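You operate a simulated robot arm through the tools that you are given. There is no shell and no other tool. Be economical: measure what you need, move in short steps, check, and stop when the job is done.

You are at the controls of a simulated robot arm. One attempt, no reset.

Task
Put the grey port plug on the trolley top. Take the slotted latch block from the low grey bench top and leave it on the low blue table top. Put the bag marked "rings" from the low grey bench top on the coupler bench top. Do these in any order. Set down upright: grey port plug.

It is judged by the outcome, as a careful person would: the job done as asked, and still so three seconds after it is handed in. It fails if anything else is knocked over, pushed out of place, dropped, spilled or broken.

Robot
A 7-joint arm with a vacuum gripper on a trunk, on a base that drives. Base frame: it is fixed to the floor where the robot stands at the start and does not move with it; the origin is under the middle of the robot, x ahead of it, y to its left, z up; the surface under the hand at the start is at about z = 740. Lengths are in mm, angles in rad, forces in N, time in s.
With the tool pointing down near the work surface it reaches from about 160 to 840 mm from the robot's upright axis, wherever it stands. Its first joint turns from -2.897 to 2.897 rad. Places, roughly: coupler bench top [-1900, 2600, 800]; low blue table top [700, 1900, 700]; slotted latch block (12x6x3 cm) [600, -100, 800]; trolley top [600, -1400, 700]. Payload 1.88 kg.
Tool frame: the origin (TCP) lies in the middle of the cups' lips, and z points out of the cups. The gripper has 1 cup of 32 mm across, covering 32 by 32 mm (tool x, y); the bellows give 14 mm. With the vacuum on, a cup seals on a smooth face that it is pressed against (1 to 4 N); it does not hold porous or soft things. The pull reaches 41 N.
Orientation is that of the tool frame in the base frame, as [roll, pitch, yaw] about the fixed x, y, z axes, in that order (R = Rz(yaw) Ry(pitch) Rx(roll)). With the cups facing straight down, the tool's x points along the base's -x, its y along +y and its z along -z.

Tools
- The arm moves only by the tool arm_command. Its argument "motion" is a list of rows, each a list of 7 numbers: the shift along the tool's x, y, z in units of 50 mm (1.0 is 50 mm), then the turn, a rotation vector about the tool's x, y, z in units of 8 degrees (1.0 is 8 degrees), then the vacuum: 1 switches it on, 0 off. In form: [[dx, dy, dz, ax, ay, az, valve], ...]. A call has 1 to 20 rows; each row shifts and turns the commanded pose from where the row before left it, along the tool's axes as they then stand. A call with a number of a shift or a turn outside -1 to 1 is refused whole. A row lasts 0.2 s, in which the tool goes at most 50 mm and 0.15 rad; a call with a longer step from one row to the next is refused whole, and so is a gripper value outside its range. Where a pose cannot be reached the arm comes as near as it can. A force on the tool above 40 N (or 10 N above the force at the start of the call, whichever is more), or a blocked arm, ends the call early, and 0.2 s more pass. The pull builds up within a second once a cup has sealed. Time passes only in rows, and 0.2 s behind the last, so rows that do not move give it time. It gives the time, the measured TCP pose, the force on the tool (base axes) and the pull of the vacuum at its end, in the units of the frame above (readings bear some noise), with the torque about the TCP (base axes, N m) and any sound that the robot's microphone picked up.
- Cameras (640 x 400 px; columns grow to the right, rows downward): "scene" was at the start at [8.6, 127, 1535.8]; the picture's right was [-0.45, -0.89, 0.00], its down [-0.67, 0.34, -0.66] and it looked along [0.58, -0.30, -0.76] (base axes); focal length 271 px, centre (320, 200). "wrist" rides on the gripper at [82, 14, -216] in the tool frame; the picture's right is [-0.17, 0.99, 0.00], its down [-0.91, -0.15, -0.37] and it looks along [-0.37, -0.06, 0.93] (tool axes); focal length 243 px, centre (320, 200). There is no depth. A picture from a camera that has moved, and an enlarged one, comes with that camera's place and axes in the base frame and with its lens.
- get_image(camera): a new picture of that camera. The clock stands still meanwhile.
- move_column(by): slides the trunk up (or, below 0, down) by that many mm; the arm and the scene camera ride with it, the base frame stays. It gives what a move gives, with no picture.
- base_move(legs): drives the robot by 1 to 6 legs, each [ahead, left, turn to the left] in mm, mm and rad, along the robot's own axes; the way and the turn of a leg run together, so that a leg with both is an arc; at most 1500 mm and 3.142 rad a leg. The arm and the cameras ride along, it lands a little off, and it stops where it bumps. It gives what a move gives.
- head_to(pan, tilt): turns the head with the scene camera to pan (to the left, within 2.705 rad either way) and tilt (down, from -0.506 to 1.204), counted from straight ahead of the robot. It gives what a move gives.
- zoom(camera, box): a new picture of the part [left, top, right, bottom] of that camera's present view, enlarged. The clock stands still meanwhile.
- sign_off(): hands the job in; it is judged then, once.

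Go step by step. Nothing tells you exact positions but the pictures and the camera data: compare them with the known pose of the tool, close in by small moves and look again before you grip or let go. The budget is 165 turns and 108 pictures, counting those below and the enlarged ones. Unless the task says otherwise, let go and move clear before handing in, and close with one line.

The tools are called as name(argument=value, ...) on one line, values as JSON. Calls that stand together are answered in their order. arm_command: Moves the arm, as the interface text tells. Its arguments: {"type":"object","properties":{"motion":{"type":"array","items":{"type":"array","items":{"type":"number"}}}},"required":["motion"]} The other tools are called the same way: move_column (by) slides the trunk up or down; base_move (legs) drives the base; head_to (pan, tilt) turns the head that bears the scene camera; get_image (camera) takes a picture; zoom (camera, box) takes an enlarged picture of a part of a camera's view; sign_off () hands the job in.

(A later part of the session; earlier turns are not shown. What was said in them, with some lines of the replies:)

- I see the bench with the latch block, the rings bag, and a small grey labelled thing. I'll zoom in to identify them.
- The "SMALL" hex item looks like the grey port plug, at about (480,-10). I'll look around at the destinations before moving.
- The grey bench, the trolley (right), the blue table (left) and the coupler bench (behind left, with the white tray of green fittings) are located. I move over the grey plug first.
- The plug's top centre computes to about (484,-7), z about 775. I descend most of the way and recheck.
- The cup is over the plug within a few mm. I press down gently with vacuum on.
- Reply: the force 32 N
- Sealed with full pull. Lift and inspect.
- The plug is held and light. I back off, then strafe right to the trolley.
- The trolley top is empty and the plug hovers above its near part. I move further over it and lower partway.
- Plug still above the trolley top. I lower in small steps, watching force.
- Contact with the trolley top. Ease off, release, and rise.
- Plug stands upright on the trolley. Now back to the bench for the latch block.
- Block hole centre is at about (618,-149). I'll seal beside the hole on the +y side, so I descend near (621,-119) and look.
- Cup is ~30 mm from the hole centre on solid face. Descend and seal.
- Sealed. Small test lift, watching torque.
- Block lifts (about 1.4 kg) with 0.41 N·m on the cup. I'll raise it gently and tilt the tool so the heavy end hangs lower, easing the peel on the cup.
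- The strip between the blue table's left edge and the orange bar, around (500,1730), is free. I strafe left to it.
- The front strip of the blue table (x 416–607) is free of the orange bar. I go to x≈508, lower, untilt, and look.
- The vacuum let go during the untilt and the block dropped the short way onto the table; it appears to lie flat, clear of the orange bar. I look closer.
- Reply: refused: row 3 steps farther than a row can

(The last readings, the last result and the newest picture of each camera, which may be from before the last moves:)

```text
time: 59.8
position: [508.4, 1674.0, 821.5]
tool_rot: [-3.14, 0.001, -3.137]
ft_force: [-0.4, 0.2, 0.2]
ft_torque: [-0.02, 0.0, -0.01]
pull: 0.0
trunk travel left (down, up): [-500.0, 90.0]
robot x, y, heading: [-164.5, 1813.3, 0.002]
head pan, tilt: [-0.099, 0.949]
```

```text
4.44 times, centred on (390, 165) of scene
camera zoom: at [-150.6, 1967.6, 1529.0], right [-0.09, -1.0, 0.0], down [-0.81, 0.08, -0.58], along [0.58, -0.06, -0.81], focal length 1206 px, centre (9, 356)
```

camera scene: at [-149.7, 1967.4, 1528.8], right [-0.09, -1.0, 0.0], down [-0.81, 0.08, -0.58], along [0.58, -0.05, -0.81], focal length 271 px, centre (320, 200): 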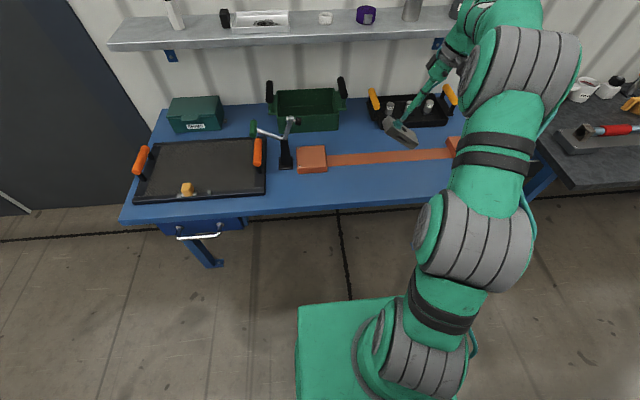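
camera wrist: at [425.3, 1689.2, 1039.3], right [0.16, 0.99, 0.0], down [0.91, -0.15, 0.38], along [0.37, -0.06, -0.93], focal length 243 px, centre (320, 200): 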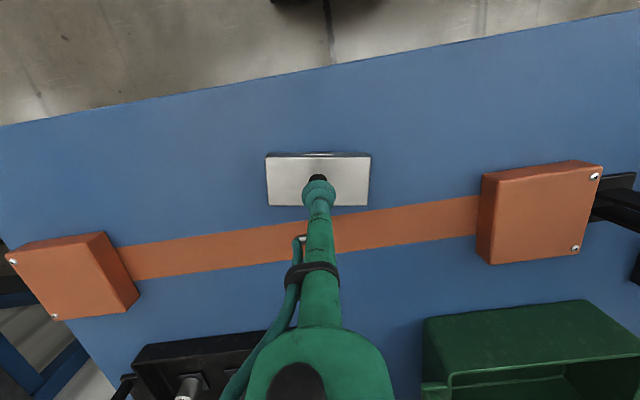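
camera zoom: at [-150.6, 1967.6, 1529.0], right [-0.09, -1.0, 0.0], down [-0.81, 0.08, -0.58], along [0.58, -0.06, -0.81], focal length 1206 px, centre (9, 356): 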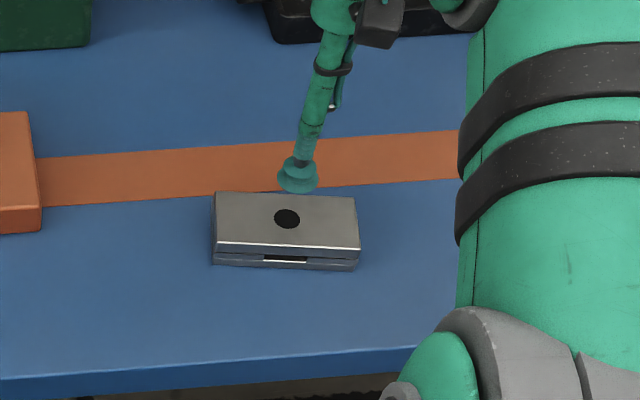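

Block rests flat and intact on the blue table, clear of everything. Now raise and drive back for the rings bag.

arm_command(motion=[[0, 0, -1, 0, 0, 0, 0], [0, 0, -1, 0, 0, 0, 0], [0, 0, -1, 0, 0, 0, 0], [0, 0, -1, 0, 0, 0, 0], [0.6, 0, 0, 0, 0, 0, 0], [0, 0, 0, 0, 0, 0, 0]])

base_move(legs=[[0, -1250, 0], [0, -890, 0], [130, 0, 0]])

head_to(pan=-0.3, tilt=0.9)

get_image(camera="wrist")

get_image(camera="scene")

```text
time: 61.2
position: [476.9, 1671.6, 1020.1]
tool_rot: [-3.141, -0.003, -3.136]
ft_force: [0.6, 0.9, 1.3]
ft_torque: [0.0, -0.04, -0.01]
pull: 0.0
trunk travel left (down, up): [-500.0, 90.0]
robot x, y, heading: [-162.2, 1812.1, 0.003]
head pan, tilt: [-0.099, 0.949]
```

```text
time: 72.8
position: [641.7, -486.6, 1020.7]
tool_rot: [-3.141, -0.003, -3.125]
ft_force: [1.4, 0.1, 0.8]
ft_torque: [-0.02, -0.02, 0.03]
pull: 0.1
trunk travel left (down, up): [-500.0, 90.0]
robot x, y, heading: [1.2, -353.9, 0.014]
head pan, tilt: [-0.099, 0.949]
```

```text
time: 73.5
position: [644.1, -485.7, 1019.8]
tool_rot: [3.14, -0.002, -3.128]
ft_force: [-0.2, -0.3, 0.1]
ft_torque: [0.03, 0.02, 0.0]
pull: 0.0
trunk travel left (down, up): [-500.0, 90.0]
robot x, y, heading: [5.9, -353.4, 0.016]
head pan, tilt: [-0.3, 0.901]
```

```text
69 pictures are left
camera wrist: at [561.1, -471.5, 1237.8], right [0.15, 0.99, 0.0], down [0.92, -0.14, 0.37], along [0.37, -0.06, -0.93], focal length 243 px, centre (320, 200)
```

wrist: 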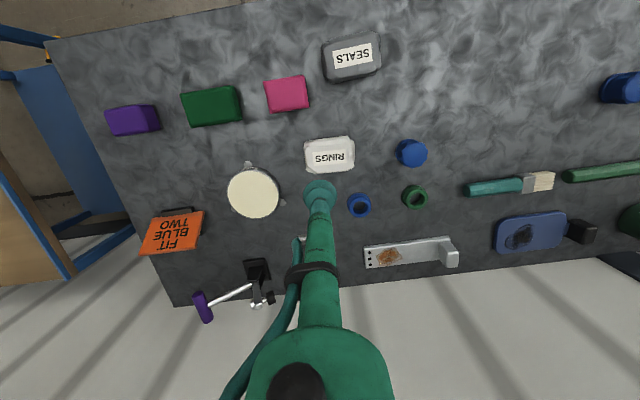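

```text
68 pictures are left
camera scene: at [11.1, -212.3, 1532.4], right [-0.28, -0.96, 0.0], down [-0.75, 0.22, -0.62], along [0.6, -0.17, -0.78], focal length 271 px, centre (320, 200)
```

scene: 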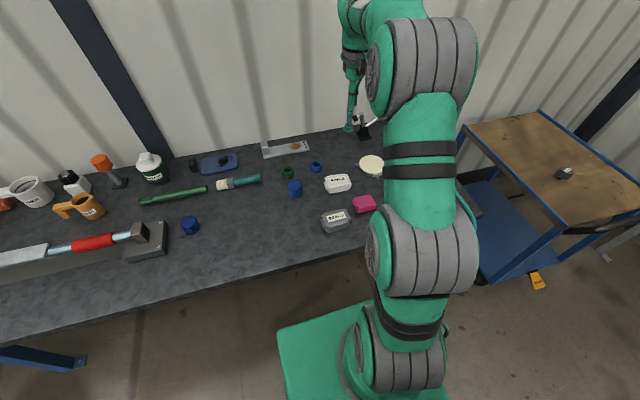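

Rings bag centre is about (660,-469). I move above and descend partway.

arm_command(motion=[[-0.33, 0.35, 0, 0, 0, 0, 0], [0, 0, 0.9, 0, 0, 0, 0], [0, 0, 0.9, 0, 0, 0, 0], [0, 0, 0.9, 0, 0, 0, 0], [0, 0, 0.9, 0, 0, 0, 0], [0, 0, 0, 0, 0, 0, 0]])

zoom(camera="wrist", box=[230, 100, 410, 240])

zoom(camera="scene", box=[280, 140, 400, 220])

```text
time: 74.9
position: [660.1, -467.7, 840.8]
tool_rot: [3.14, -0.002, -3.126]
ft_force: [-0.5, 0.3, 0.0]
ft_torque: [0.0, 0.03, -0.03]
pull: 0.0
trunk travel left (down, up): [-500.0, 90.0]
robot x, y, heading: [2.8, -350.6, 0.015]
head pan, tilt: [-0.3, 0.901]
```

```text
2.86 times, centred on (320, 170) of wrist
camera zoom: at [578.3, -454.0, 1057.0], right [0.15, 0.99, 0.0], down [0.92, -0.14, 0.37], along [0.37, -0.06, -0.93], focal length 693 px, centre (320, 286)
```

zoom: 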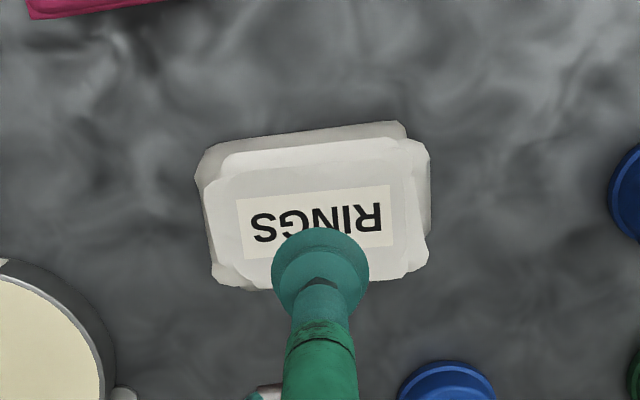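

```text
5.00 times, centred on (340, 180) of scene
camera zoom: at [11.4, -212.4, 1532.4], right [-0.28, -0.96, 0.0], down [-0.75, 0.22, -0.62], along [0.6, -0.17, -0.78], focal length 1357 px, centre (220, 300)
```

zoom: 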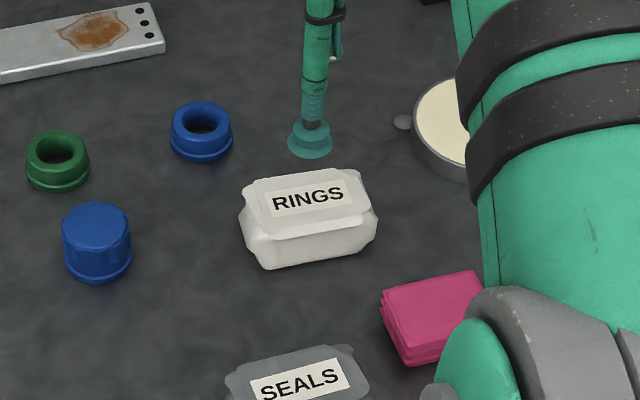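

Label centre is directly beneath the cup. Descend gently with vacuum on.

arm_command(motion=[[0, 0, 0.5, 0, 0, 0, 1], [0, 0, 0.3, 0, 0, 0, 1], [0, 0, 0.1, 0, 0, 0, 1], [0, 0, 0, 0, 0, 0, 1]])

```text
time: 75.9
position: [659.8, -467.3, 795.0]
tool_rot: [-3.141, -0.001, -3.124]
ft_force: [-0.2, 0.4, 0.2]
ft_torque: [0.01, 0.03, 0.01]
pull: 0.1
trunk travel left (down, up): [-500.0, 90.0]
robot x, y, heading: [0.2, -355.9, 0.019]
head pan, tilt: [-0.3, 0.901]
```

arm_command(motion=[[0, 0, 0.06, 0, 0, 0, 1], [0, 0, 0.06, 0, 0, 0, 1], [0, 0, 0, 0, 0, 0, 1]])

arm_command(motion=[[0, 0, 0.05, 0, 0, 0, 1], [0, 0, 0.05, 0, 0, 0, 1], [0, 0, 0, 0, 0, 0, 1]])

```text
time: 76.7
position: [658.3, -466.5, 788.9]
tool_rot: [3.14, -0.001, -3.126]
ft_force: [0.4, -0.4, 0.5]
ft_torque: [0.0, -0.03, 0.0]
pull: 0.1
trunk travel left (down, up): [-500.0, 90.0]
robot x, y, heading: [4.0, -351.8, 0.015]
head pan, tilt: [-0.3, 0.901]
```

```text
time: 77.5
position: [658.3, -467.6, 784.3]
tool_rot: [-3.141, -0.003, -3.125]
ft_force: [0.8, 0.5, -0.2]
ft_torque: [0.03, 0.01, 0.02]
pull: 40.8
trunk travel left (down, up): [-500.0, 90.0]
robot x, y, heading: [1.5, -351.7, 0.017]
head pan, tilt: [-0.3, 0.901]
```

Sealed on the label. Lift gently and check.

arm_command(motion=[[0, 0, -0.05, 0, 0, 0, 1], [0, 0, -0.1, 0, 0, 0, 1], [0, 0, -0.2, 0, 0, 0, 1], [0, 0, -0.4, 0, 0, 0, 1], [0, 0, -0.6, 0, 0, 0, 1], [0, 0, -0.7, 0, 0, 0, 1], [0, 0, -0.7, 0, 0, 0, 1], [0, 0, -0.6, 0, 0, 0, 1], [0, 0, -0.5, 0, 0, 0, 1], [0, 0, -0.3, 0, 0, 0, 1], [0, 0, 0, 0, 0, 0, 1]])

get_image(camera="wrist")

```text
time: 79.9
position: [660.9, -468.2, 991.8]
tool_rot: [-3.141, -0.002, -3.128]
ft_force: [-0.6, 0.2, -1.9]
ft_torque: [0.01, 0.02, -0.01]
pull: 40.9
trunk travel left (down, up): [-500.0, 90.0]
robot x, y, heading: [3.3, -350.3, 0.015]
head pan, tilt: [-0.3, 0.901]
```

```text
65 pictures are left
camera wrist: at [578.0, -454.6, 1209.5], right [0.15, 0.99, 0.0], down [0.92, -0.14, 0.37], along [0.37, -0.06, -0.93], focal length 243 px, centre (320, 200)
```

wrist: 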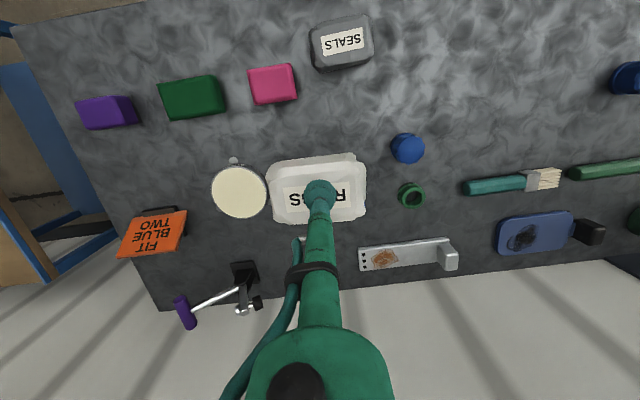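

The bag is held well. I back off and head up the aisle toward the coupler bench, then look closely at that area.

base_move(legs=[[-250, 0, 0], [0, 1300, 0], [0, 500, 0]])

head_to(pan=2.1, tilt=0.3)

get_image(camera="scene")

head_to(pan=1.5, tilt=0.3)

get_image(camera="scene")

```text
time: 90.5
position: [387.6, 1333.1, 992.0]
tool_rot: [3.141, -0.002, -3.133]
ft_force: [0.3, -0.5, -1.4]
ft_torque: [0.02, -0.01, 0.03]
pull: 40.7
trunk travel left (down, up): [-500.0, 90.0]
robot x, y, heading: [-270.5, 1451.9, 0.009]
head pan, tilt: [-0.3, 0.901]
```

```text
time: 92.7
position: [387.7, 1331.7, 991.2]
tool_rot: [-3.14, -0.002, -3.135]
ft_force: [-0.4, 0.4, -1.7]
ft_torque: [-0.01, -0.01, 0.01]
pull: 41.0
trunk travel left (down, up): [-500.0, 90.0]
robot x, y, heading: [-268.2, 1456.7, 0.002]
head pan, tilt: [2.1, 0.3]
```

```text
64 pictures are left
camera scene: at [-379.9, 1694.6, 1584.7], right [0.86, 0.51, 0.0], down [0.15, -0.25, -0.96], along [-0.49, 0.82, -0.3], focal length 271 px, centre (320, 200)
```

scene: 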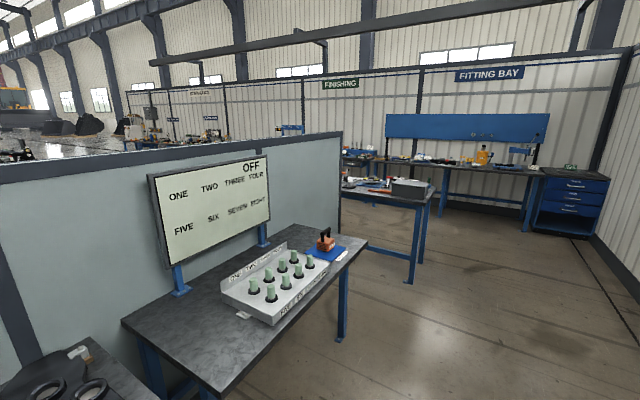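

```text
time: 93.7
position: [387.9, 1331.9, 991.8]
tool_rot: [-3.139, -0.001, -3.134]
ft_force: [0.0, -0.9, -1.0]
ft_torque: [0.01, 0.04, -0.03]
pull: 41.0
trunk travel left (down, up): [-500.0, 90.0]
robot x, y, heading: [-268.2, 1451.1, 0.005]
head pan, tilt: [1.499, 0.3]
```

```text
63 pictures are left
camera scene: at [-326.3, 1707.5, 1584.7], right [1.0, -0.06, 0.0], down [-0.02, -0.3, -0.96], along [0.06, 0.95, -0.3], focal length 271 px, centre (320, 200)
```

scene: 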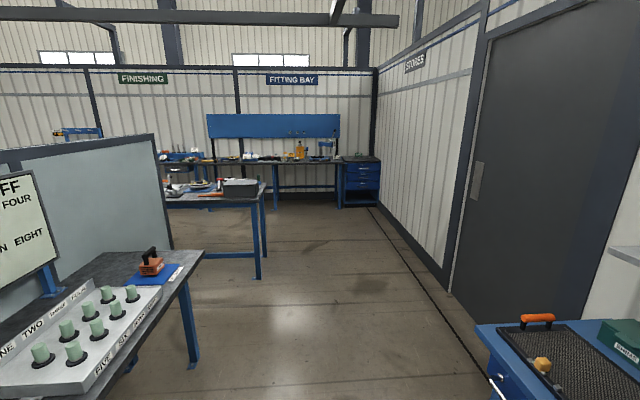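

The bench with the white tray sits nearer (x≈-1230) than the stated place (x≈-1900), so I check labels and what lies behind the partition before deciding.

move_column(by=88)

head_to(pan=2.1, tilt=0.3)

zoom(camera="scene", box=[100, 140, 380, 340])

head_to(pan=2.7, tilt=0.3)

get_image(camera="scene")

```text
time: 94.9
position: [387.7, 1331.4, 1080.1]
tool_rot: [-3.141, -0.002, -3.134]
ft_force: [0.1, 0.7, -0.6]
ft_torque: [0.03, -0.03, 0.02]
pull: 40.7
trunk travel left (down, up): [-588.0, 2.0]
robot x, y, heading: [-270.8, 1451.8, 0.01]
head pan, tilt: [1.499, 0.3]
```

```text
time: 95.9
position: [387.6, 1332.2, 1080.1]
tool_rot: [3.142, -0.002, -3.136]
ft_force: [-0.4, -0.7, -0.8]
ft_torque: [0.0, -0.01, 0.01]
pull: 40.9
trunk travel left (down, up): [-588.0, 2.0]
robot x, y, heading: [-268.1, 1451.8, 0.01]
head pan, tilt: [2.1, 0.3]
```

```text
2.00 times, centred on (240, 240) of scene
camera zoom: at [-379.8, 1694.6, 1672.7], right [0.86, 0.51, 0.0], down [0.15, -0.25, -0.96], along [-0.49, 0.82, -0.3], focal length 543 px, centre (480, 120)
```

zoom: 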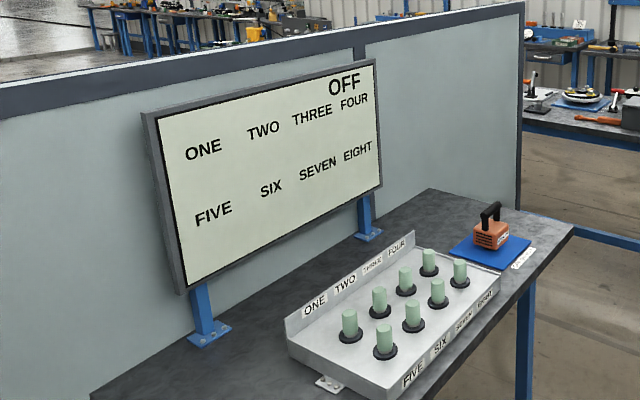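

```text
time: 96.9
position: [387.5, 1331.5, 1080.2]
tool_rot: [-3.141, 0.0, -3.133]
ft_force: [0.1, 0.8, -1.4]
ft_torque: [0.03, -0.01, -0.01]
pull: 40.7
trunk travel left (down, up): [-588.0, 2.0]
robot x, y, heading: [-269.6, 1452.0, 0.011]
head pan, tilt: [2.7, 0.3]
```

```text
61 pictures are left
camera scene: at [-416.9, 1653.6, 1672.7], right [0.42, 0.91, 0.0], down [0.27, -0.12, -0.96], along [-0.87, 0.4, -0.3], focal length 271 px, centre (320, 200)
```

scene: 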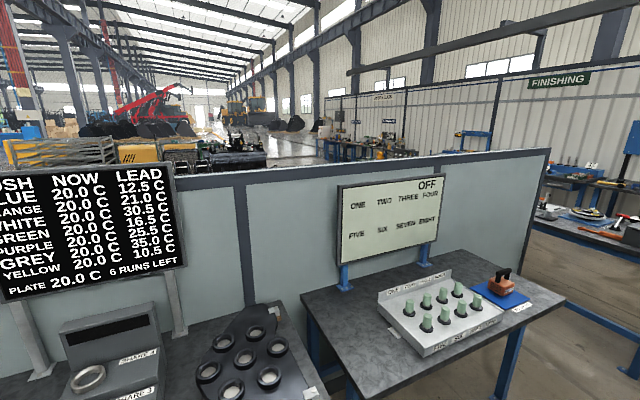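

Stated rough places have been accurate to ~60 mm, so the coupler bench is probably behind the partition (x≈-1600…-2200). I turn and drive up the aisle to look round its end.

base_move(legs=[[0, 0, 1.57], [1500, 0, 0], [200, 0, 0]])

head_to(pan=1.2, tilt=0.4)

get_image(camera="scene")

head_to(pan=0.5, tilt=0.4)

get_image(camera="scene")

```text
time: 109.4
position: [-224.9, 3811.3, 1080.0]
tool_rot: [-3.141, -0.001, -1.536]
ft_force: [-0.4, 0.6, -0.7]
ft_torque: [-0.02, -0.05, -0.03]
pull: 40.4
trunk travel left (down, up): [-588.0, 2.0]
robot x, y, heading: [-329.4, 3148.4, 1.603]
head pan, tilt: [2.7, 0.3]
```

```text
time: 111.0
position: [-225.1, 3809.4, 1080.4]
tool_rot: [-3.14, -0.001, -1.534]
ft_force: [-0.6, -0.2, -1.3]
ft_torque: [0.01, 0.01, -0.02]
pull: 40.9
trunk travel left (down, up): [-588.0, 2.0]
robot x, y, heading: [-328.2, 3150.2, 1.609]
head pan, tilt: [1.201, 0.4]
```

```text
60 pictures are left
camera scene: at [-578.4, 3112.4, 1663.4], right [0.33, 0.94, 0.0], down [0.37, -0.13, -0.92], along [-0.87, 0.3, -0.39], focal length 271 px, centre (320, 200)
```

scene: 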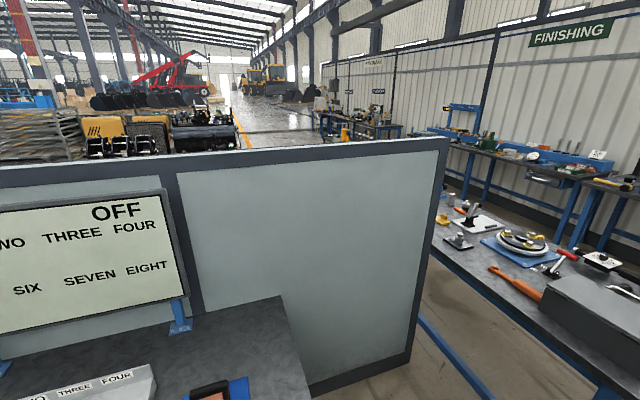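

```text
time: 112.0
position: [-225.7, 3810.2, 1078.9]
tool_rot: [3.14, -0.001, -1.536]
ft_force: [-0.2, -1.0, -1.1]
ft_torque: [-0.01, -0.03, 0.02]
pull: 40.8
trunk travel left (down, up): [-588.0, 2.0]
robot x, y, heading: [-331.7, 3148.9, 1.606]
head pan, tilt: [0.499, 0.4]
```

```text
59 pictures are left
camera scene: at [-538.1, 3161.7, 1663.4], right [0.86, 0.51, 0.0], down [0.2, -0.33, -0.92], along [-0.47, 0.79, -0.39], focal length 271 px, centre (320, 200)
```

scene: 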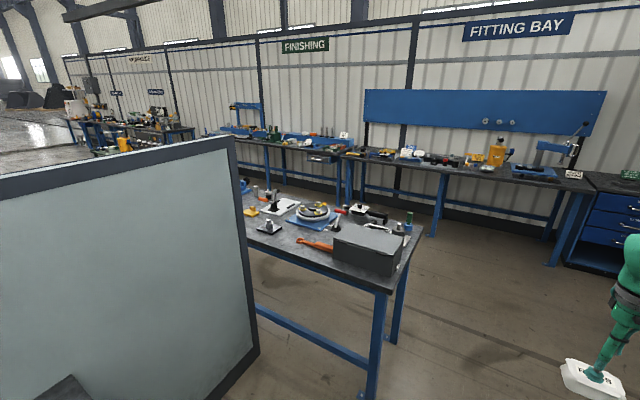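

The partition ends at about (-1610,4090), and a table at y≈4160–4750 stands off its end. I tuck the arm in and drive past that table to look behind the partition.

arm_command(motion=[[0.4, 0, 0, 0, 0, 0, 1], [0.7, 0.2, 0, 0, 0, 0, 1], [0.8, 0.3, 0, 0, 0, 0, 1], [0.8, 0.4, 0, 0, 0, 0, 1], [0.8, 0.4, 0, 0, 0, 0, 1], [0.6, 0.4, 0, 0, 0, 0, 1], [0.3, 0.2, 0, 0, 0, 0, 1], [0, 0, 0, 0, 0, 0, 1]])

base_move(legs=[[1400, 0, -0.03], [650, 0, 0]])

head_to(pan=1.6, tilt=0.3)

get_image(camera="scene")

```text
time: 113.8
position: [-312.5, 3585.4, 1080.7]
tool_rot: [3.141, -0.002, -1.535]
ft_force: [-0.3, -0.5, -1.5]
ft_torque: [-0.01, -0.02, -0.02]
pull: 40.9
trunk travel left (down, up): [-588.0, 2.0]
robot x, y, heading: [-329.3, 3149.6, 1.608]
head pan, tilt: [0.499, 0.4]
```

```text
time: 123.9
position: [-375.7, 5613.0, 1079.1]
tool_rot: [-3.141, -0.001, -1.538]
ft_force: [-0.7, 0.2, -1.7]
ft_torque: [-0.02, -0.02, 0.02]
pull: 41.0
trunk travel left (down, up): [-588.0, 2.0]
robot x, y, heading: [-391.1, 5174.5, 1.6]
head pan, tilt: [0.499, 0.4]
```

```text
time: 125.3
position: [-377.0, 5612.6, 1080.3]
tool_rot: [3.141, -0.003, -1.537]
ft_force: [-0.1, 0.7, -1.7]
ft_torque: [0.0, -0.02, -0.02]
pull: 40.5
trunk travel left (down, up): [-588.0, 2.0]
robot x, y, heading: [-390.4, 5174.1, 1.603]
head pan, tilt: [1.6, 0.3]
```

```text
58 pictures are left
camera scene: at [-649.1, 5102.8, 1672.7], right [-0.06, 1.0, 0.0], down [0.3, 0.02, -0.96], along [-0.95, -0.06, -0.3], focal length 271 px, centre (320, 200)
```

scene: 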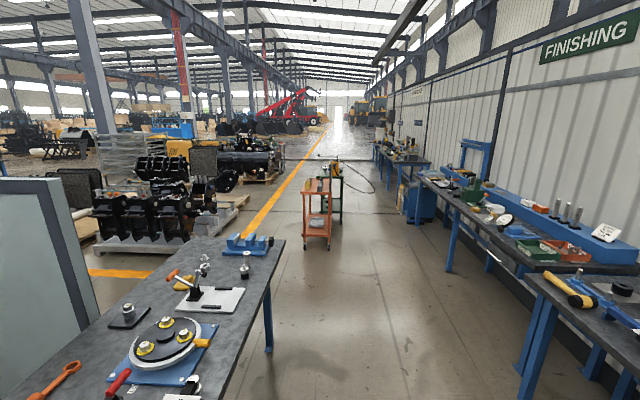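

head_to(pan=2.1, tilt=0.2)

get_image(camera="scene")

```text
time: 126.2
position: [-376.6, 5613.0, 1080.5]
tool_rot: [3.142, -0.003, -1.537]
ft_force: [0.0, -0.4, -0.7]
ft_torque: [0.03, -0.01, 0.02]
pull: 40.7
trunk travel left (down, up): [-588.0, 2.0]
robot x, y, heading: [-396.1, 5176.8, 1.598]
head pan, tilt: [2.1, 0.201]
```

```text
57 pictures are left
camera scene: at [-634.7, 5059.0, 1682.0], right [-0.53, 0.85, 0.0], down [0.17, 0.11, -0.98], along [-0.83, -0.52, -0.2], focal length 271 px, centre (320, 200)
```

scene: 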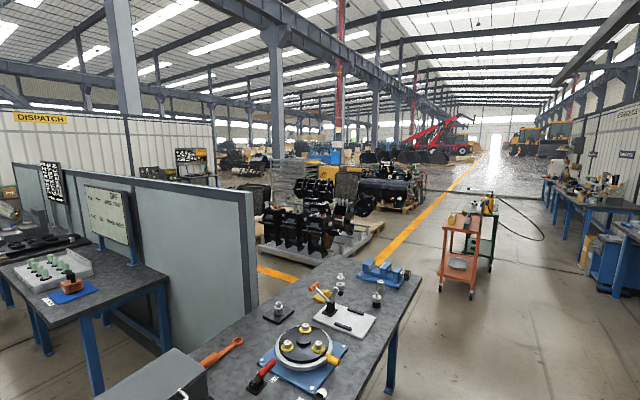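

Still hidden behind the partition. I drive along the aisle past this table's far end to see the other side.

base_move(legs=[[80, 0, -0.03], [0, 1400, 0], [0, 1300, 0]])

head_to(pan=2.65, tilt=0.4)

get_image(camera="scene")

```text
time: 139.9
position: [-3034.5, 5711.1, 1080.3]
tool_rot: [3.14, -0.003, -1.584]
ft_force: [0.9, -0.2, -1.4]
ft_torque: [-0.01, 0.07, -0.01]
pull: 40.9
trunk travel left (down, up): [-588.0, 2.0]
robot x, y, heading: [-3073.7, 5276.7, 1.552]
head pan, tilt: [2.1, 0.201]
```

```text
time: 140.8
position: [-3036.0, 5711.9, 1079.0]
tool_rot: [3.142, -0.001, -1.584]
ft_force: [0.4, 0.8, -1.7]
ft_torque: [-0.03, 0.01, 0.01]
pull: 41.1
trunk travel left (down, up): [-588.0, 2.0]
robot x, y, heading: [-3070.7, 5275.8, 1.557]
head pan, tilt: [2.649, 0.4]
```

```text
56 pictures are left
camera scene: at [-3284.5, 5134.9, 1663.5], right [-0.87, 0.49, 0.0], down [0.19, 0.34, -0.92], along [-0.45, -0.81, -0.39], focal length 271 px, centre (320, 200)
```

scene: 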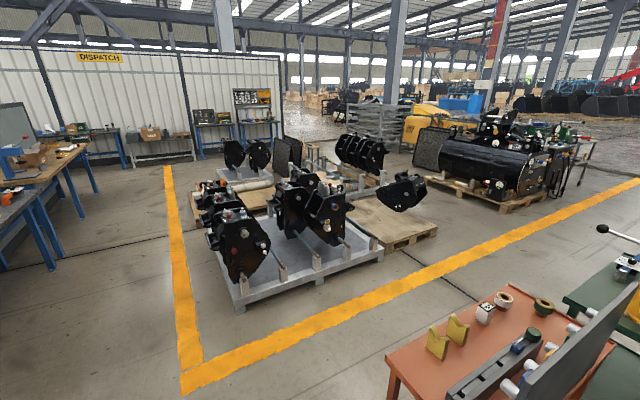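

head_to(pan=-2.55, tilt=0.4)

get_image(camera="scene")

```text
time: 144.9
position: [-3035.4, 5711.2, 1079.7]
tool_rot: [3.141, -0.002, -1.586]
ft_force: [-0.5, -0.4, -1.8]
ft_torque: [-0.01, 0.0, -0.01]
pull: 40.5
trunk travel left (down, up): [-588.0, 2.0]
robot x, y, heading: [-3073.6, 5276.4, 1.558]
head pan, tilt: [-2.55, 0.4]
```

```text
55 pictures are left
camera scene: at [-3188.9, 5138.4, 1663.4], right [-0.84, -0.55, 0.0], down [-0.21, 0.33, -0.92], along [0.5, -0.77, -0.39], focal length 271 px, centre (320, 200)
```

scene: 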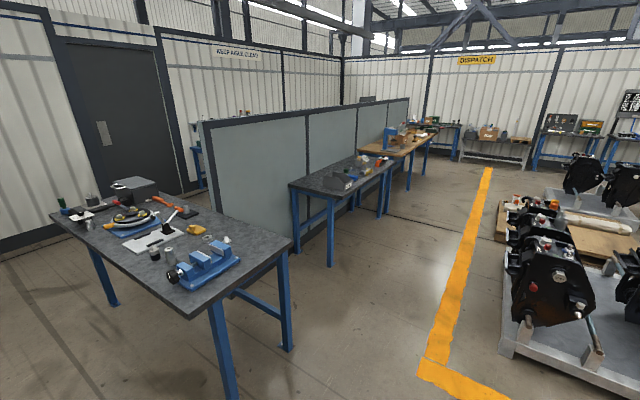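

There it is: a bench behind the partition, spanning about x -2160…-1640, y 2110…3300 — matching the stated coupler bench. I zoom to see what stands on it.

zoom(camera="scene", box=[270, 120, 450, 240])

```text
3.33 times, centred on (360, 180) of scene
camera zoom: at [-3188.9, 5138.4, 1663.4], right [-0.84, -0.55, 0.0], down [-0.21, 0.33, -0.92], along [0.5, -0.77, -0.39], focal length 905 px, centre (187, 267)
```

zoom: 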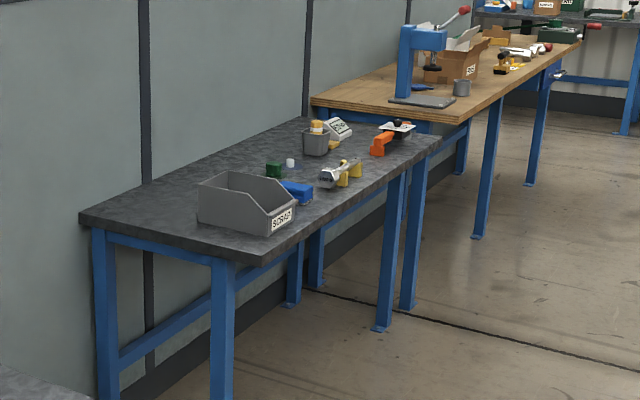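

I turn to face +x and drive down the aisle between the bench and the pallets.

base_move(legs=[[0, 0, -1.557], [200, 0, 0], [0, -1200, 0]])

head_to(pan=-0.9, tilt=0.6)

get_image(camera="scene")

```text
time: 156.1
position: [-2437.0, 4018.1, 1079.0]
tool_rot: [-3.141, -0.002, -3.14]
ft_force: [0.0, -0.2, -1.5]
ft_torque: [0.0, 0.0, -0.03]
pull: 41.2
trunk travel left (down, up): [-588.0, 2.0]
robot x, y, heading: [-2872.6, 4048.5, 0.007]
head pan, tilt: [-2.55, 0.4]
```

```text
time: 157.8
position: [-2436.9, 4016.7, 1080.1]
tool_rot: [3.14, -0.003, -3.14]
ft_force: [-0.3, 0.0, -0.2]
ft_torque: [-0.02, 0.0, 0.01]
pull: 40.2
trunk travel left (down, up): [-588.0, 2.0]
robot x, y, heading: [-2876.7, 4049.5, 0.004]
head pan, tilt: [-0.901, 0.6]
```

```text
53 pictures are left
camera scene: at [-2879.4, 4142.0, 1645.2], right [-0.78, -0.62, 0.0], down [-0.35, 0.44, -0.83], along [0.51, -0.65, -0.56], focal length 271 px, centre (320, 200)
```

scene: 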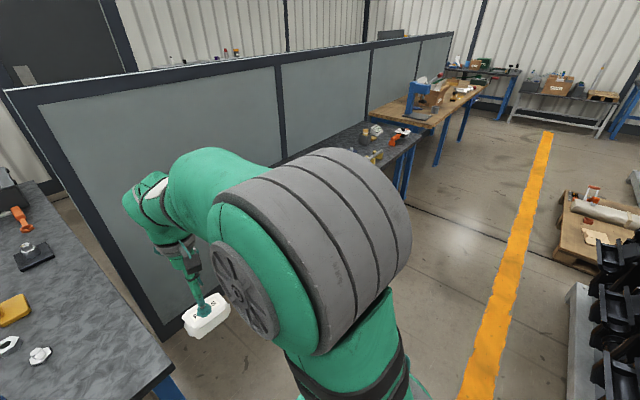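

base_move(legs=[[0, -1050, 0]])

head_to(pan=0.3, tilt=0.75)

get_image(camera="scene")

get_image(camera="wrist")

```text
time: 163.2
position: [-2433.8, 2966.6, 1078.6]
tool_rot: [-3.141, -0.002, -3.138]
ft_force: [0.1, 0.4, -0.5]
ft_torque: [0.0, -0.01, -0.02]
pull: 40.5
trunk travel left (down, up): [-588.0, 2.0]
robot x, y, heading: [-2867.4, 2995.8, 0.001]
head pan, tilt: [-0.901, 0.6]
```

```text
time: 164.6
position: [-2434.2, 2967.5, 1080.2]
tool_rot: [-3.141, -0.002, -3.138]
ft_force: [-0.6, 0.4, -2.1]
ft_torque: [0.01, 0.03, 0.02]
pull: 40.2
trunk travel left (down, up): [-588.0, 2.0]
robot x, y, heading: [-2872.6, 2996.9, 0.004]
head pan, tilt: [0.3, 0.75]
```

```text
52 pictures are left
camera scene: at [-2852.4, 3184.4, 1632.3], right [0.3, -0.95, 0.0], down [-0.65, -0.2, -0.73], along [0.7, 0.22, -0.68], focal length 271 px, centre (320, 200)
```

scene: 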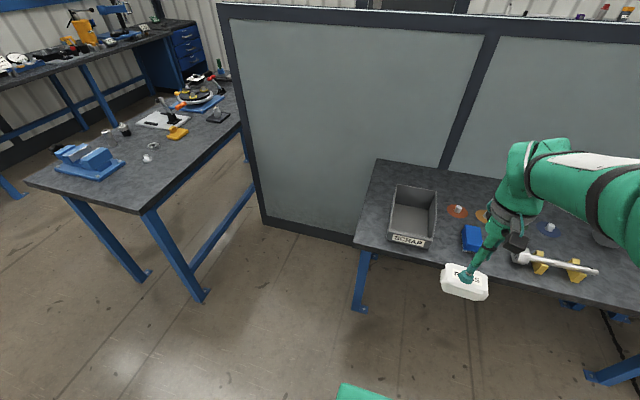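

```text
51 pictures are left
camera wrist: at [-2515.6, 2982.0, 1297.2], right [0.16, 0.99, 0.0], down [0.92, -0.15, 0.37], along [0.37, -0.06, -0.93], focal length 243 px, centre (320, 200)
```

wrist: 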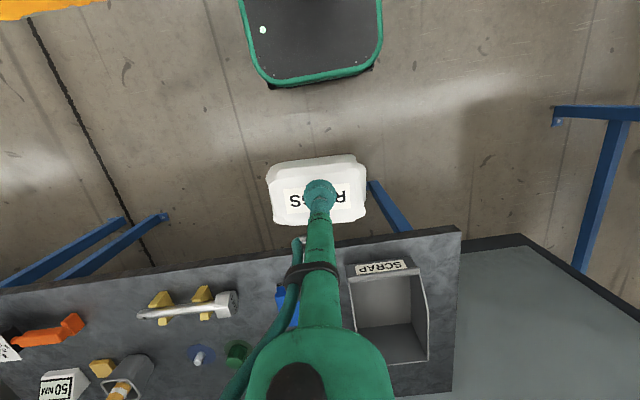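

zoom(camera="scene", box=[340, 150, 640, 340])

zoom(camera="wrist", box=[0, 210, 480, 400])

```text
2.11 times, centred on (490, 245) of scene
camera zoom: at [-2852.4, 3184.4, 1632.3], right [0.3, -0.95, 0.0], down [-0.65, -0.2, -0.73], along [0.7, 0.22, -0.68], focal length 571 px, centre (-38, 105)
```

zoom: 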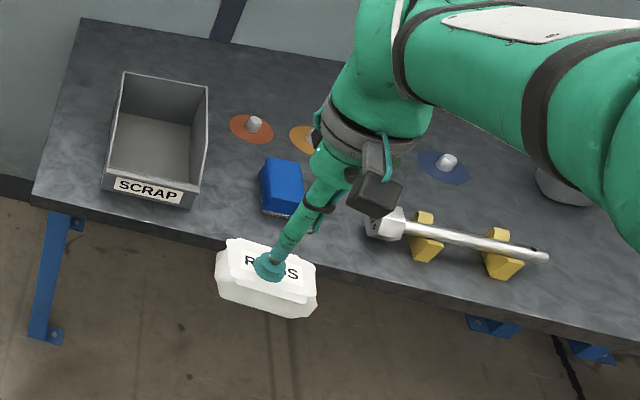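

```text
1.33 times, centred on (240, 305) of wrist
camera zoom: at [-2515.6, 2982.0, 1297.2], right [0.16, 0.99, 0.0], down [0.92, -0.15, 0.37], along [0.37, -0.06, -0.93], focal length 324 px, centre (427, 60)
```

zoom: 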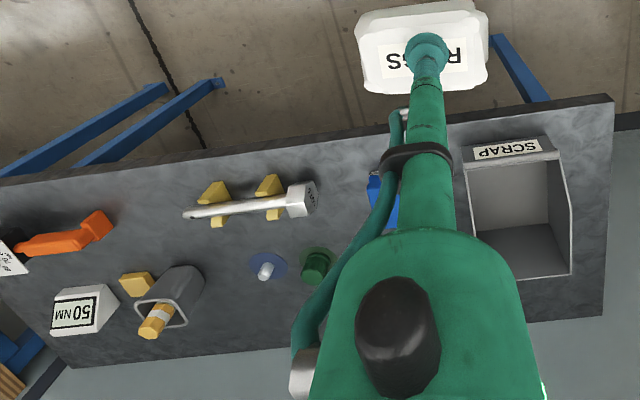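

This is the coupler bench (couplers on mats, torque wrench, scrap bin). The back strip behind the bin around (-1775,2970) is clear. I drive up close and extend the arm high over it.

base_move(legs=[[320, 0, 0]])

arm_command(motion=[[-0.4, 0, 0, 0, 0, 0, 1], [-0.7, 0, 0, 0, 0, 0, 1], [-0.8, 0, 0, 0, 0, 0, 1], [-0.8, 0, 0, 0, 0, 0, 1], [-0.6, 0, 0, 0, 0, 0, 1], [-0.3, 0, 0, 0, 0, 0, 1], [0, 0, 0, 0, 0, 0, 1]])

get_image(camera="wrist")

get_image(camera="scene")

```text
time: 166.8
position: [-2110.1, 2967.9, 1078.3]
tool_rot: [3.14, -0.004, -3.137]
ft_force: [-1.0, 0.6, -1.6]
ft_torque: [0.01, 0.01, -0.01]
pull: 40.2
trunk travel left (down, up): [-588.0, 2.0]
robot x, y, heading: [-2547.4, 2995.7, 0.008]
head pan, tilt: [0.3, 0.75]
```

```text
time: 168.4
position: [-1931.2, 2969.5, 1080.4]
tool_rot: [-3.142, 0.001, -3.135]
ft_force: [0.7, -0.9, -2.0]
ft_torque: [0.02, 0.01, -0.04]
pull: 40.4
trunk travel left (down, up): [-588.0, 2.0]
robot x, y, heading: [-2548.7, 3003.8, 0.009]
head pan, tilt: [0.3, 0.75]
```

```text
48 pictures are left
camera wrist: at [-2012.5, 2985.2, 1297.4], right [0.16, 0.99, 0.0], down [0.92, -0.15, 0.37], along [0.37, -0.06, -0.93], focal length 243 px, centre (320, 200)
```

wrist: 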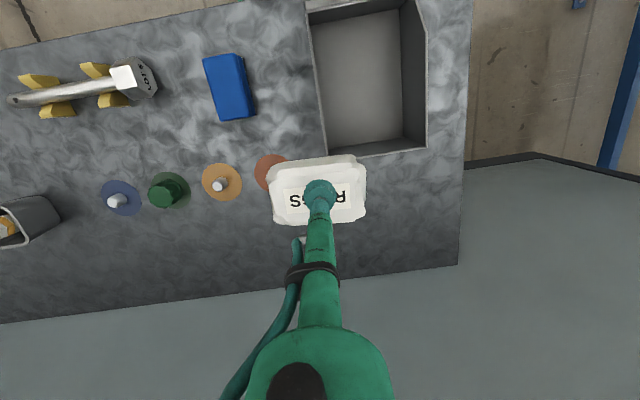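

```text
47 pictures are left
camera scene: at [-2529.0, 3185.9, 1632.3], right [0.3, -0.95, 0.0], down [-0.65, -0.2, -0.73], along [0.7, 0.22, -0.68], focal length 271 px, centre (320, 200)
```

scene: 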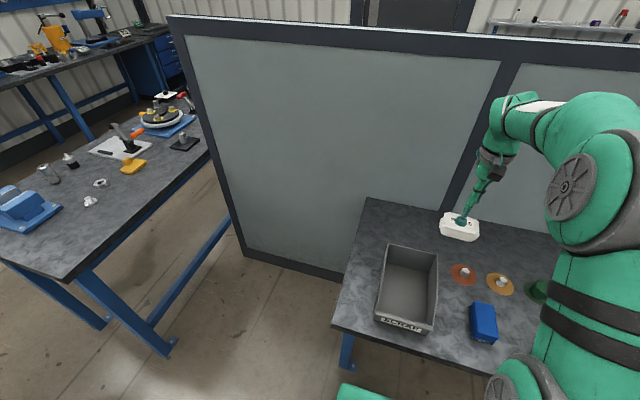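

Clear strip confirmed (bin back at x≈-1905, back edge at x≈-1590). I extend to x≈-1772 and lower partway.

arm_command(motion=[[-0.4, 0, 0, 0, 0, 0, 1], [-0.7, 0, 0, 0, 0, 0, 1], [-0.8, 0.1, 0, 0, 0, 0, 1], [-0.8, 0, 0, 0, 0, 0, 1], [-0.4, 0, 0, 0, 0, 0, 1], [0, 0, 0.5, 0, 0, 0, 1], [0, 0, 0.7, 0, 0, 0, 1], [0, 0, 0.8, 0, 0, 0, 1], [0, 0, 0.7, 0, 0, 0, 1], [0, 0, 0.5, 0, 0, 0, 1], [0, 0, 0, 0, 0, 0, 1]])

get_image(camera="wrist")

get_image(camera="scene")

```text
time: 170.8
position: [-1774.1, 2977.8, 918.9]
tool_rot: [-3.141, -0.002, -3.138]
ft_force: [0.0, -0.1, -0.6]
ft_torque: [-0.01, 0.02, 0.01]
pull: 40.7
trunk travel left (down, up): [-588.0, 2.0]
robot x, y, heading: [-2543.8, 2998.9, 0.005]
head pan, tilt: [0.3, 0.75]
```

```text
46 pictures are left
camera wrist: at [-1856.3, 2992.2, 1135.9], right [0.16, 0.99, 0.0], down [0.92, -0.15, 0.37], along [0.37, -0.06, -0.93], focal length 243 px, centre (320, 200)
```

wrist: 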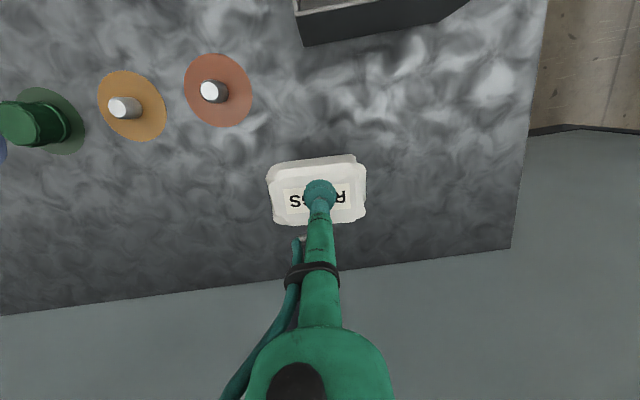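

```text
45 pictures are left
camera scene: at [-2528.9, 3185.8, 1632.3], right [0.3, -0.95, 0.0], down [-0.65, -0.2, -0.73], along [0.7, 0.22, -0.68], focal length 271 px, centre (320, 200)
```

scene: 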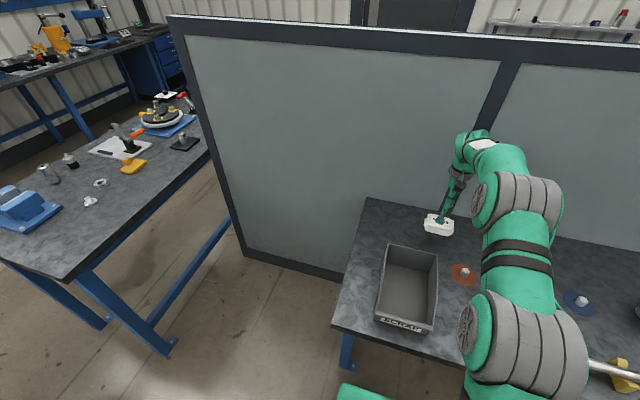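

Spot is clear. I lower further in small steps.

arm_command(motion=[[0, 0, 0.5, 0, 0, 0, 1], [0, 0, 0.4, 0, 0, 0, 1], [0, 0, 0.2, 0, 0, 0, 1], [0, 0, 0, 0, 0, 0, 1]])

zoom(camera="scene", box=[390, 180, 510, 260])

```text
time: 171.8
position: [-1776.4, 2975.5, 864.2]
tool_rot: [3.141, -0.002, -3.138]
ft_force: [-0.2, 0.1, -0.9]
ft_torque: [-0.02, -0.02, 0.01]
pull: 40.1
trunk travel left (down, up): [-588.0, 2.0]
robot x, y, heading: [-2549.7, 3002.5, 0.003]
head pan, tilt: [0.3, 0.75]
```

```text
5.00 times, centred on (450, 220) of scene
camera zoom: at [-2529.0, 3185.8, 1632.3], right [0.3, -0.95, 0.0], down [-0.65, -0.2, -0.73], along [0.7, 0.22, -0.68], focal length 1357 px, centre (-330, 100)
```

zoom: 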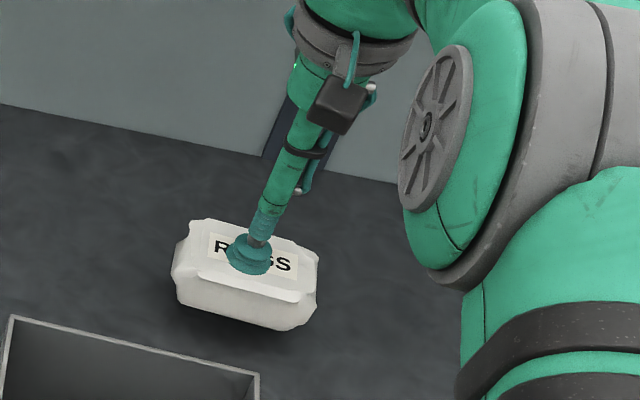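

arm_command(motion=[[0, 0, 0.12, 0, 0, 0, 1], [0, 0, 0.08, 0, 0, 0, 1], [0, 0, 0, 0, 0, 0, 1]])

arm_command(motion=[[0, 0, 0.08, 0, 0, 0, 1], [0, 0, 0, 0, 0, 0, 1]])

arm_command(motion=[[0, 0, 0.06, 0, 0, 0, 1], [0, 0, 0, 0, 0, 0, 1]])

zoom(camera="scene", box=[390, 180, 510, 260])

```text
time: 172.6
position: [-1775.6, 2976.1, 855.2]
tool_rot: [-3.141, -0.002, -3.137]
ft_force: [0.1, -0.1, -0.9]
ft_torque: [-0.01, 0.0, -0.02]
pull: 40.9
trunk travel left (down, up): [-588.0, 2.0]
robot x, y, heading: [-2545.9, 2998.9, 0.005]
head pan, tilt: [0.3, 0.75]
```

```text
time: 173.2
position: [-1776.9, 2976.1, 850.5]
tool_rot: [-3.14, -0.001, -3.137]
ft_force: [-0.7, 0.4, -2.9]
ft_torque: [-0.02, 0.06, 0.01]
pull: 40.7
trunk travel left (down, up): [-588.0, 2.0]
robot x, y, heading: [-2546.0, 2999.2, 0.0]
head pan, tilt: [0.3, 0.75]
```

```text
time: 173.8
position: [-1776.3, 2974.8, 846.5]
tool_rot: [-3.139, -0.001, -3.136]
ft_force: [-0.2, 0.4, -1.3]
ft_torque: [0.01, -0.03, 0.01]
pull: 40.6
trunk travel left (down, up): [-588.0, 2.0]
robot x, y, heading: [-2547.5, 3001.1, 0.004]
head pan, tilt: [0.3, 0.75]
```

```text
5.00 times, centred on (450, 220) of scene
camera zoom: at [-2528.9, 3185.9, 1632.3], right [0.3, -0.95, 0.0], down [-0.65, -0.2, -0.73], along [0.7, 0.22, -0.68], focal length 1357 px, centre (-330, 100)
```

zoom: 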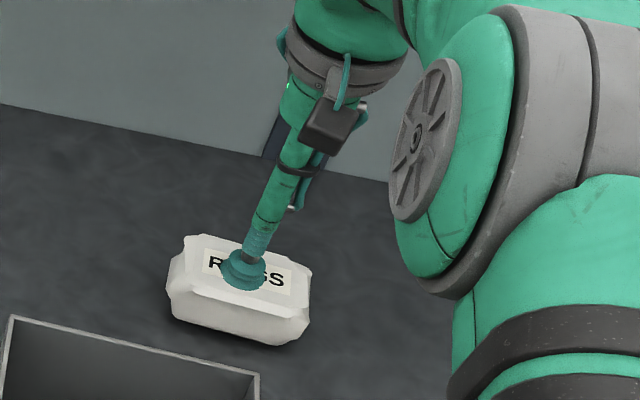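

arm_command(motion=[[0, 0, 0.06, 0, 0, 0, 1], [0, 0, 0, 0, 0, 0, 1]])

arm_command(motion=[[0, 0, 0.05, 0, 0, 0, 1], [0, 0, 0, 0, 0, 0, 1]])

```text
time: 174.4
position: [-1775.7, 2976.0, 844.4]
tool_rot: [3.141, -0.002, -3.135]
ft_force: [-1.2, 0.5, -0.5]
ft_torque: [0.03, 0.01, -0.04]
pull: 40.9
trunk travel left (down, up): [-588.0, 2.0]
robot x, y, heading: [-2544.6, 2997.3, 0.007]
head pan, tilt: [0.3, 0.75]
```

```text
time: 175.0
position: [-1776.5, 2976.4, 842.1]
tool_rot: [-3.141, -0.002, -3.138]
ft_force: [0.0, -0.2, -1.0]
ft_torque: [0.02, 0.02, 0.01]
pull: 40.8
trunk travel left (down, up): [-588.0, 2.0]
robot x, y, heading: [-2546.9, 2999.2, 0.008]
head pan, tilt: [0.3, 0.75]
```

arm_command(motion=[[0, 0, 0.05, 0, 0, 0, 1], [0, 0, 0, 0, 0, 0, 1]])

arm_command(motion=[[0, 0, 0.05, 0, 0, 0, 1], [0, 0, 0, 0, 0, 0, 1]])

zoom(camera="scene", box=[390, 180, 510, 260])

```text
time: 175.6
position: [-1774.7, 2976.9, 840.6]
tool_rot: [-3.141, 0.0, -3.137]
ft_force: [0.6, -1.4, 4.0]
ft_torque: [-0.02, -0.02, -0.06]
pull: 41.0
trunk travel left (down, up): [-588.0, 2.0]
robot x, y, heading: [-2544.4, 2999.3, 0.007]
head pan, tilt: [0.3, 0.75]
```

```text
time: 176.2
position: [-1776.0, 2974.9, 839.0]
tool_rot: [3.14, 0.003, -3.136]
ft_force: [-3.6, -0.5, 16.6]
ft_torque: [-0.03, 0.06, -0.05]
pull: 40.7
trunk travel left (down, up): [-588.0, 2.0]
robot x, y, heading: [-2549.1, 3001.0, 0.006]
head pan, tilt: [0.3, 0.75]
```

```text
5.00 times, centred on (450, 220) of scene
camera zoom: at [-2531.0, 3185.9, 1632.5], right [0.3, -0.95, 0.0], down [-0.65, -0.2, -0.73], along [0.7, 0.22, -0.68], focal length 1357 px, centre (-330, 100)
```

zoom: 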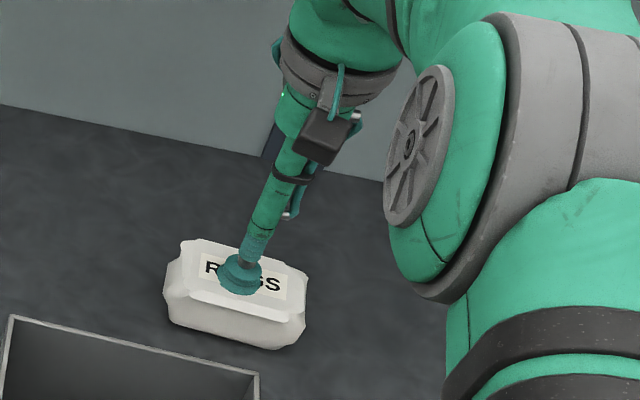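

The bag rests on the bench. Ease, release, rise and retract.

arm_command(motion=[[0, 0, -0.04, 0, 0, 0, 1], [0, 0, 0, 0, 0, 0, 0], [0, 0, 0, 0, 0, 0, 0], [0, 0, 0, 0, 0, 0, 0], [0, 0, 0, 0, 0, 0, 0], [0, 0, 0, 0, 0, 0, 0]])

arm_command(motion=[[0, 0, -0.1, 0, 0, 0, 0], [0, 0, -0.2, 0, 0, 0, 0], [0, 0, -0.7, 0, 0, 0, 0], [0, 0, -0.9, 0, 0, 0, 0], [0, 0, -0.9, 0, 0, 0, 0], [0, 0, -0.9, 0, 0, 0, 0], [0, 0, -0.6, 0, 0, 0, 0], [0.8, 0, 0, 0, 0, 0, 0], [0.8, 0, 0, 0, 0, 0, 0], [0.8, 0, 0, 0, 0, 0, 0], [0.8, 0, 0, 0, 0, 0, 0], [0.8, 0, 0, 0, 0, 0, 0], [0.8, 0, 0, 0, 0, 0, 0], [0, 0, 0, 0, 0, 0, 0]])

get_image(camera="scene")

get_image(camera="wrist")

```text
time: 177.6
position: [-1776.2, 2975.6, 839.2]
tool_rot: [3.141, -0.001, -3.135]
ft_force: [0.2, 0.6, 1.1]
ft_torque: [-0.01, 0.02, 0.0]
pull: 0.1
trunk travel left (down, up): [-588.0, 2.0]
robot x, y, heading: [-2548.1, 2997.5, 0.004]
head pan, tilt: [0.3, 0.75]
```

```text
time: 180.6
position: [-2017.2, 2975.4, 1052.4]
tool_rot: [3.14, -0.003, -3.137]
ft_force: [0.6, -0.3, 0.1]
ft_torque: [-0.01, -0.02, -0.01]
pull: 0.0
trunk travel left (down, up): [-588.0, 2.0]
robot x, y, heading: [-2548.2, 2995.2, 0.008]
head pan, tilt: [0.3, 0.75]
```

```text
41 pictures are left
camera scene: at [-2529.3, 3185.8, 1632.3], right [0.3, -0.95, 0.0], down [-0.65, -0.2, -0.73], along [0.7, 0.22, -0.68], focal length 271 px, centre (320, 200)
```

scene: 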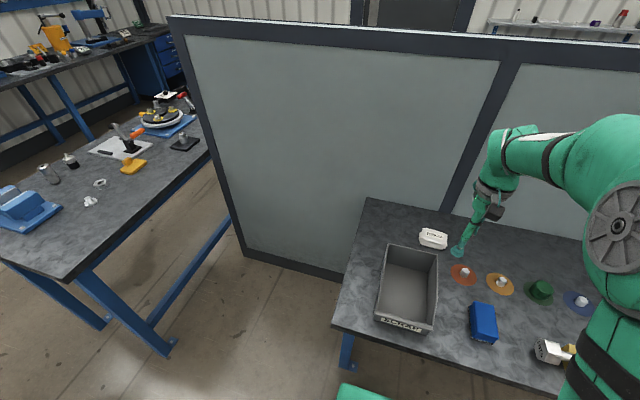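

```text
40 pictures are left
camera wrist: at [-2098.8, 2990.1, 1270.0], right [0.16, 0.99, 0.0], down [0.92, -0.15, 0.37], along [0.37, -0.06, -0.93], focal length 243 px, centre (320, 200)
```

wrist: 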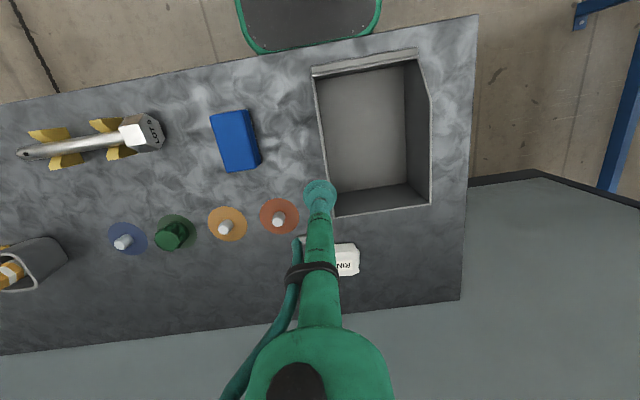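

The bag rests on the coupler bench, clear of the parts there, and the arm is free and clear. All three items are in place, so I hand in.

sign_off()

```text
The job is handed in.
```

All three items are where you asked: the grey port plug is upright on the trolley top, the latch block is flat on the low blue table top, and the rings bag is on the coupler bench top. The block was not set down cleanly: the vacuum let go while I was levelling it over the blue table, so it dropped the last bit. It looked intact and was lying clear of everything else there.
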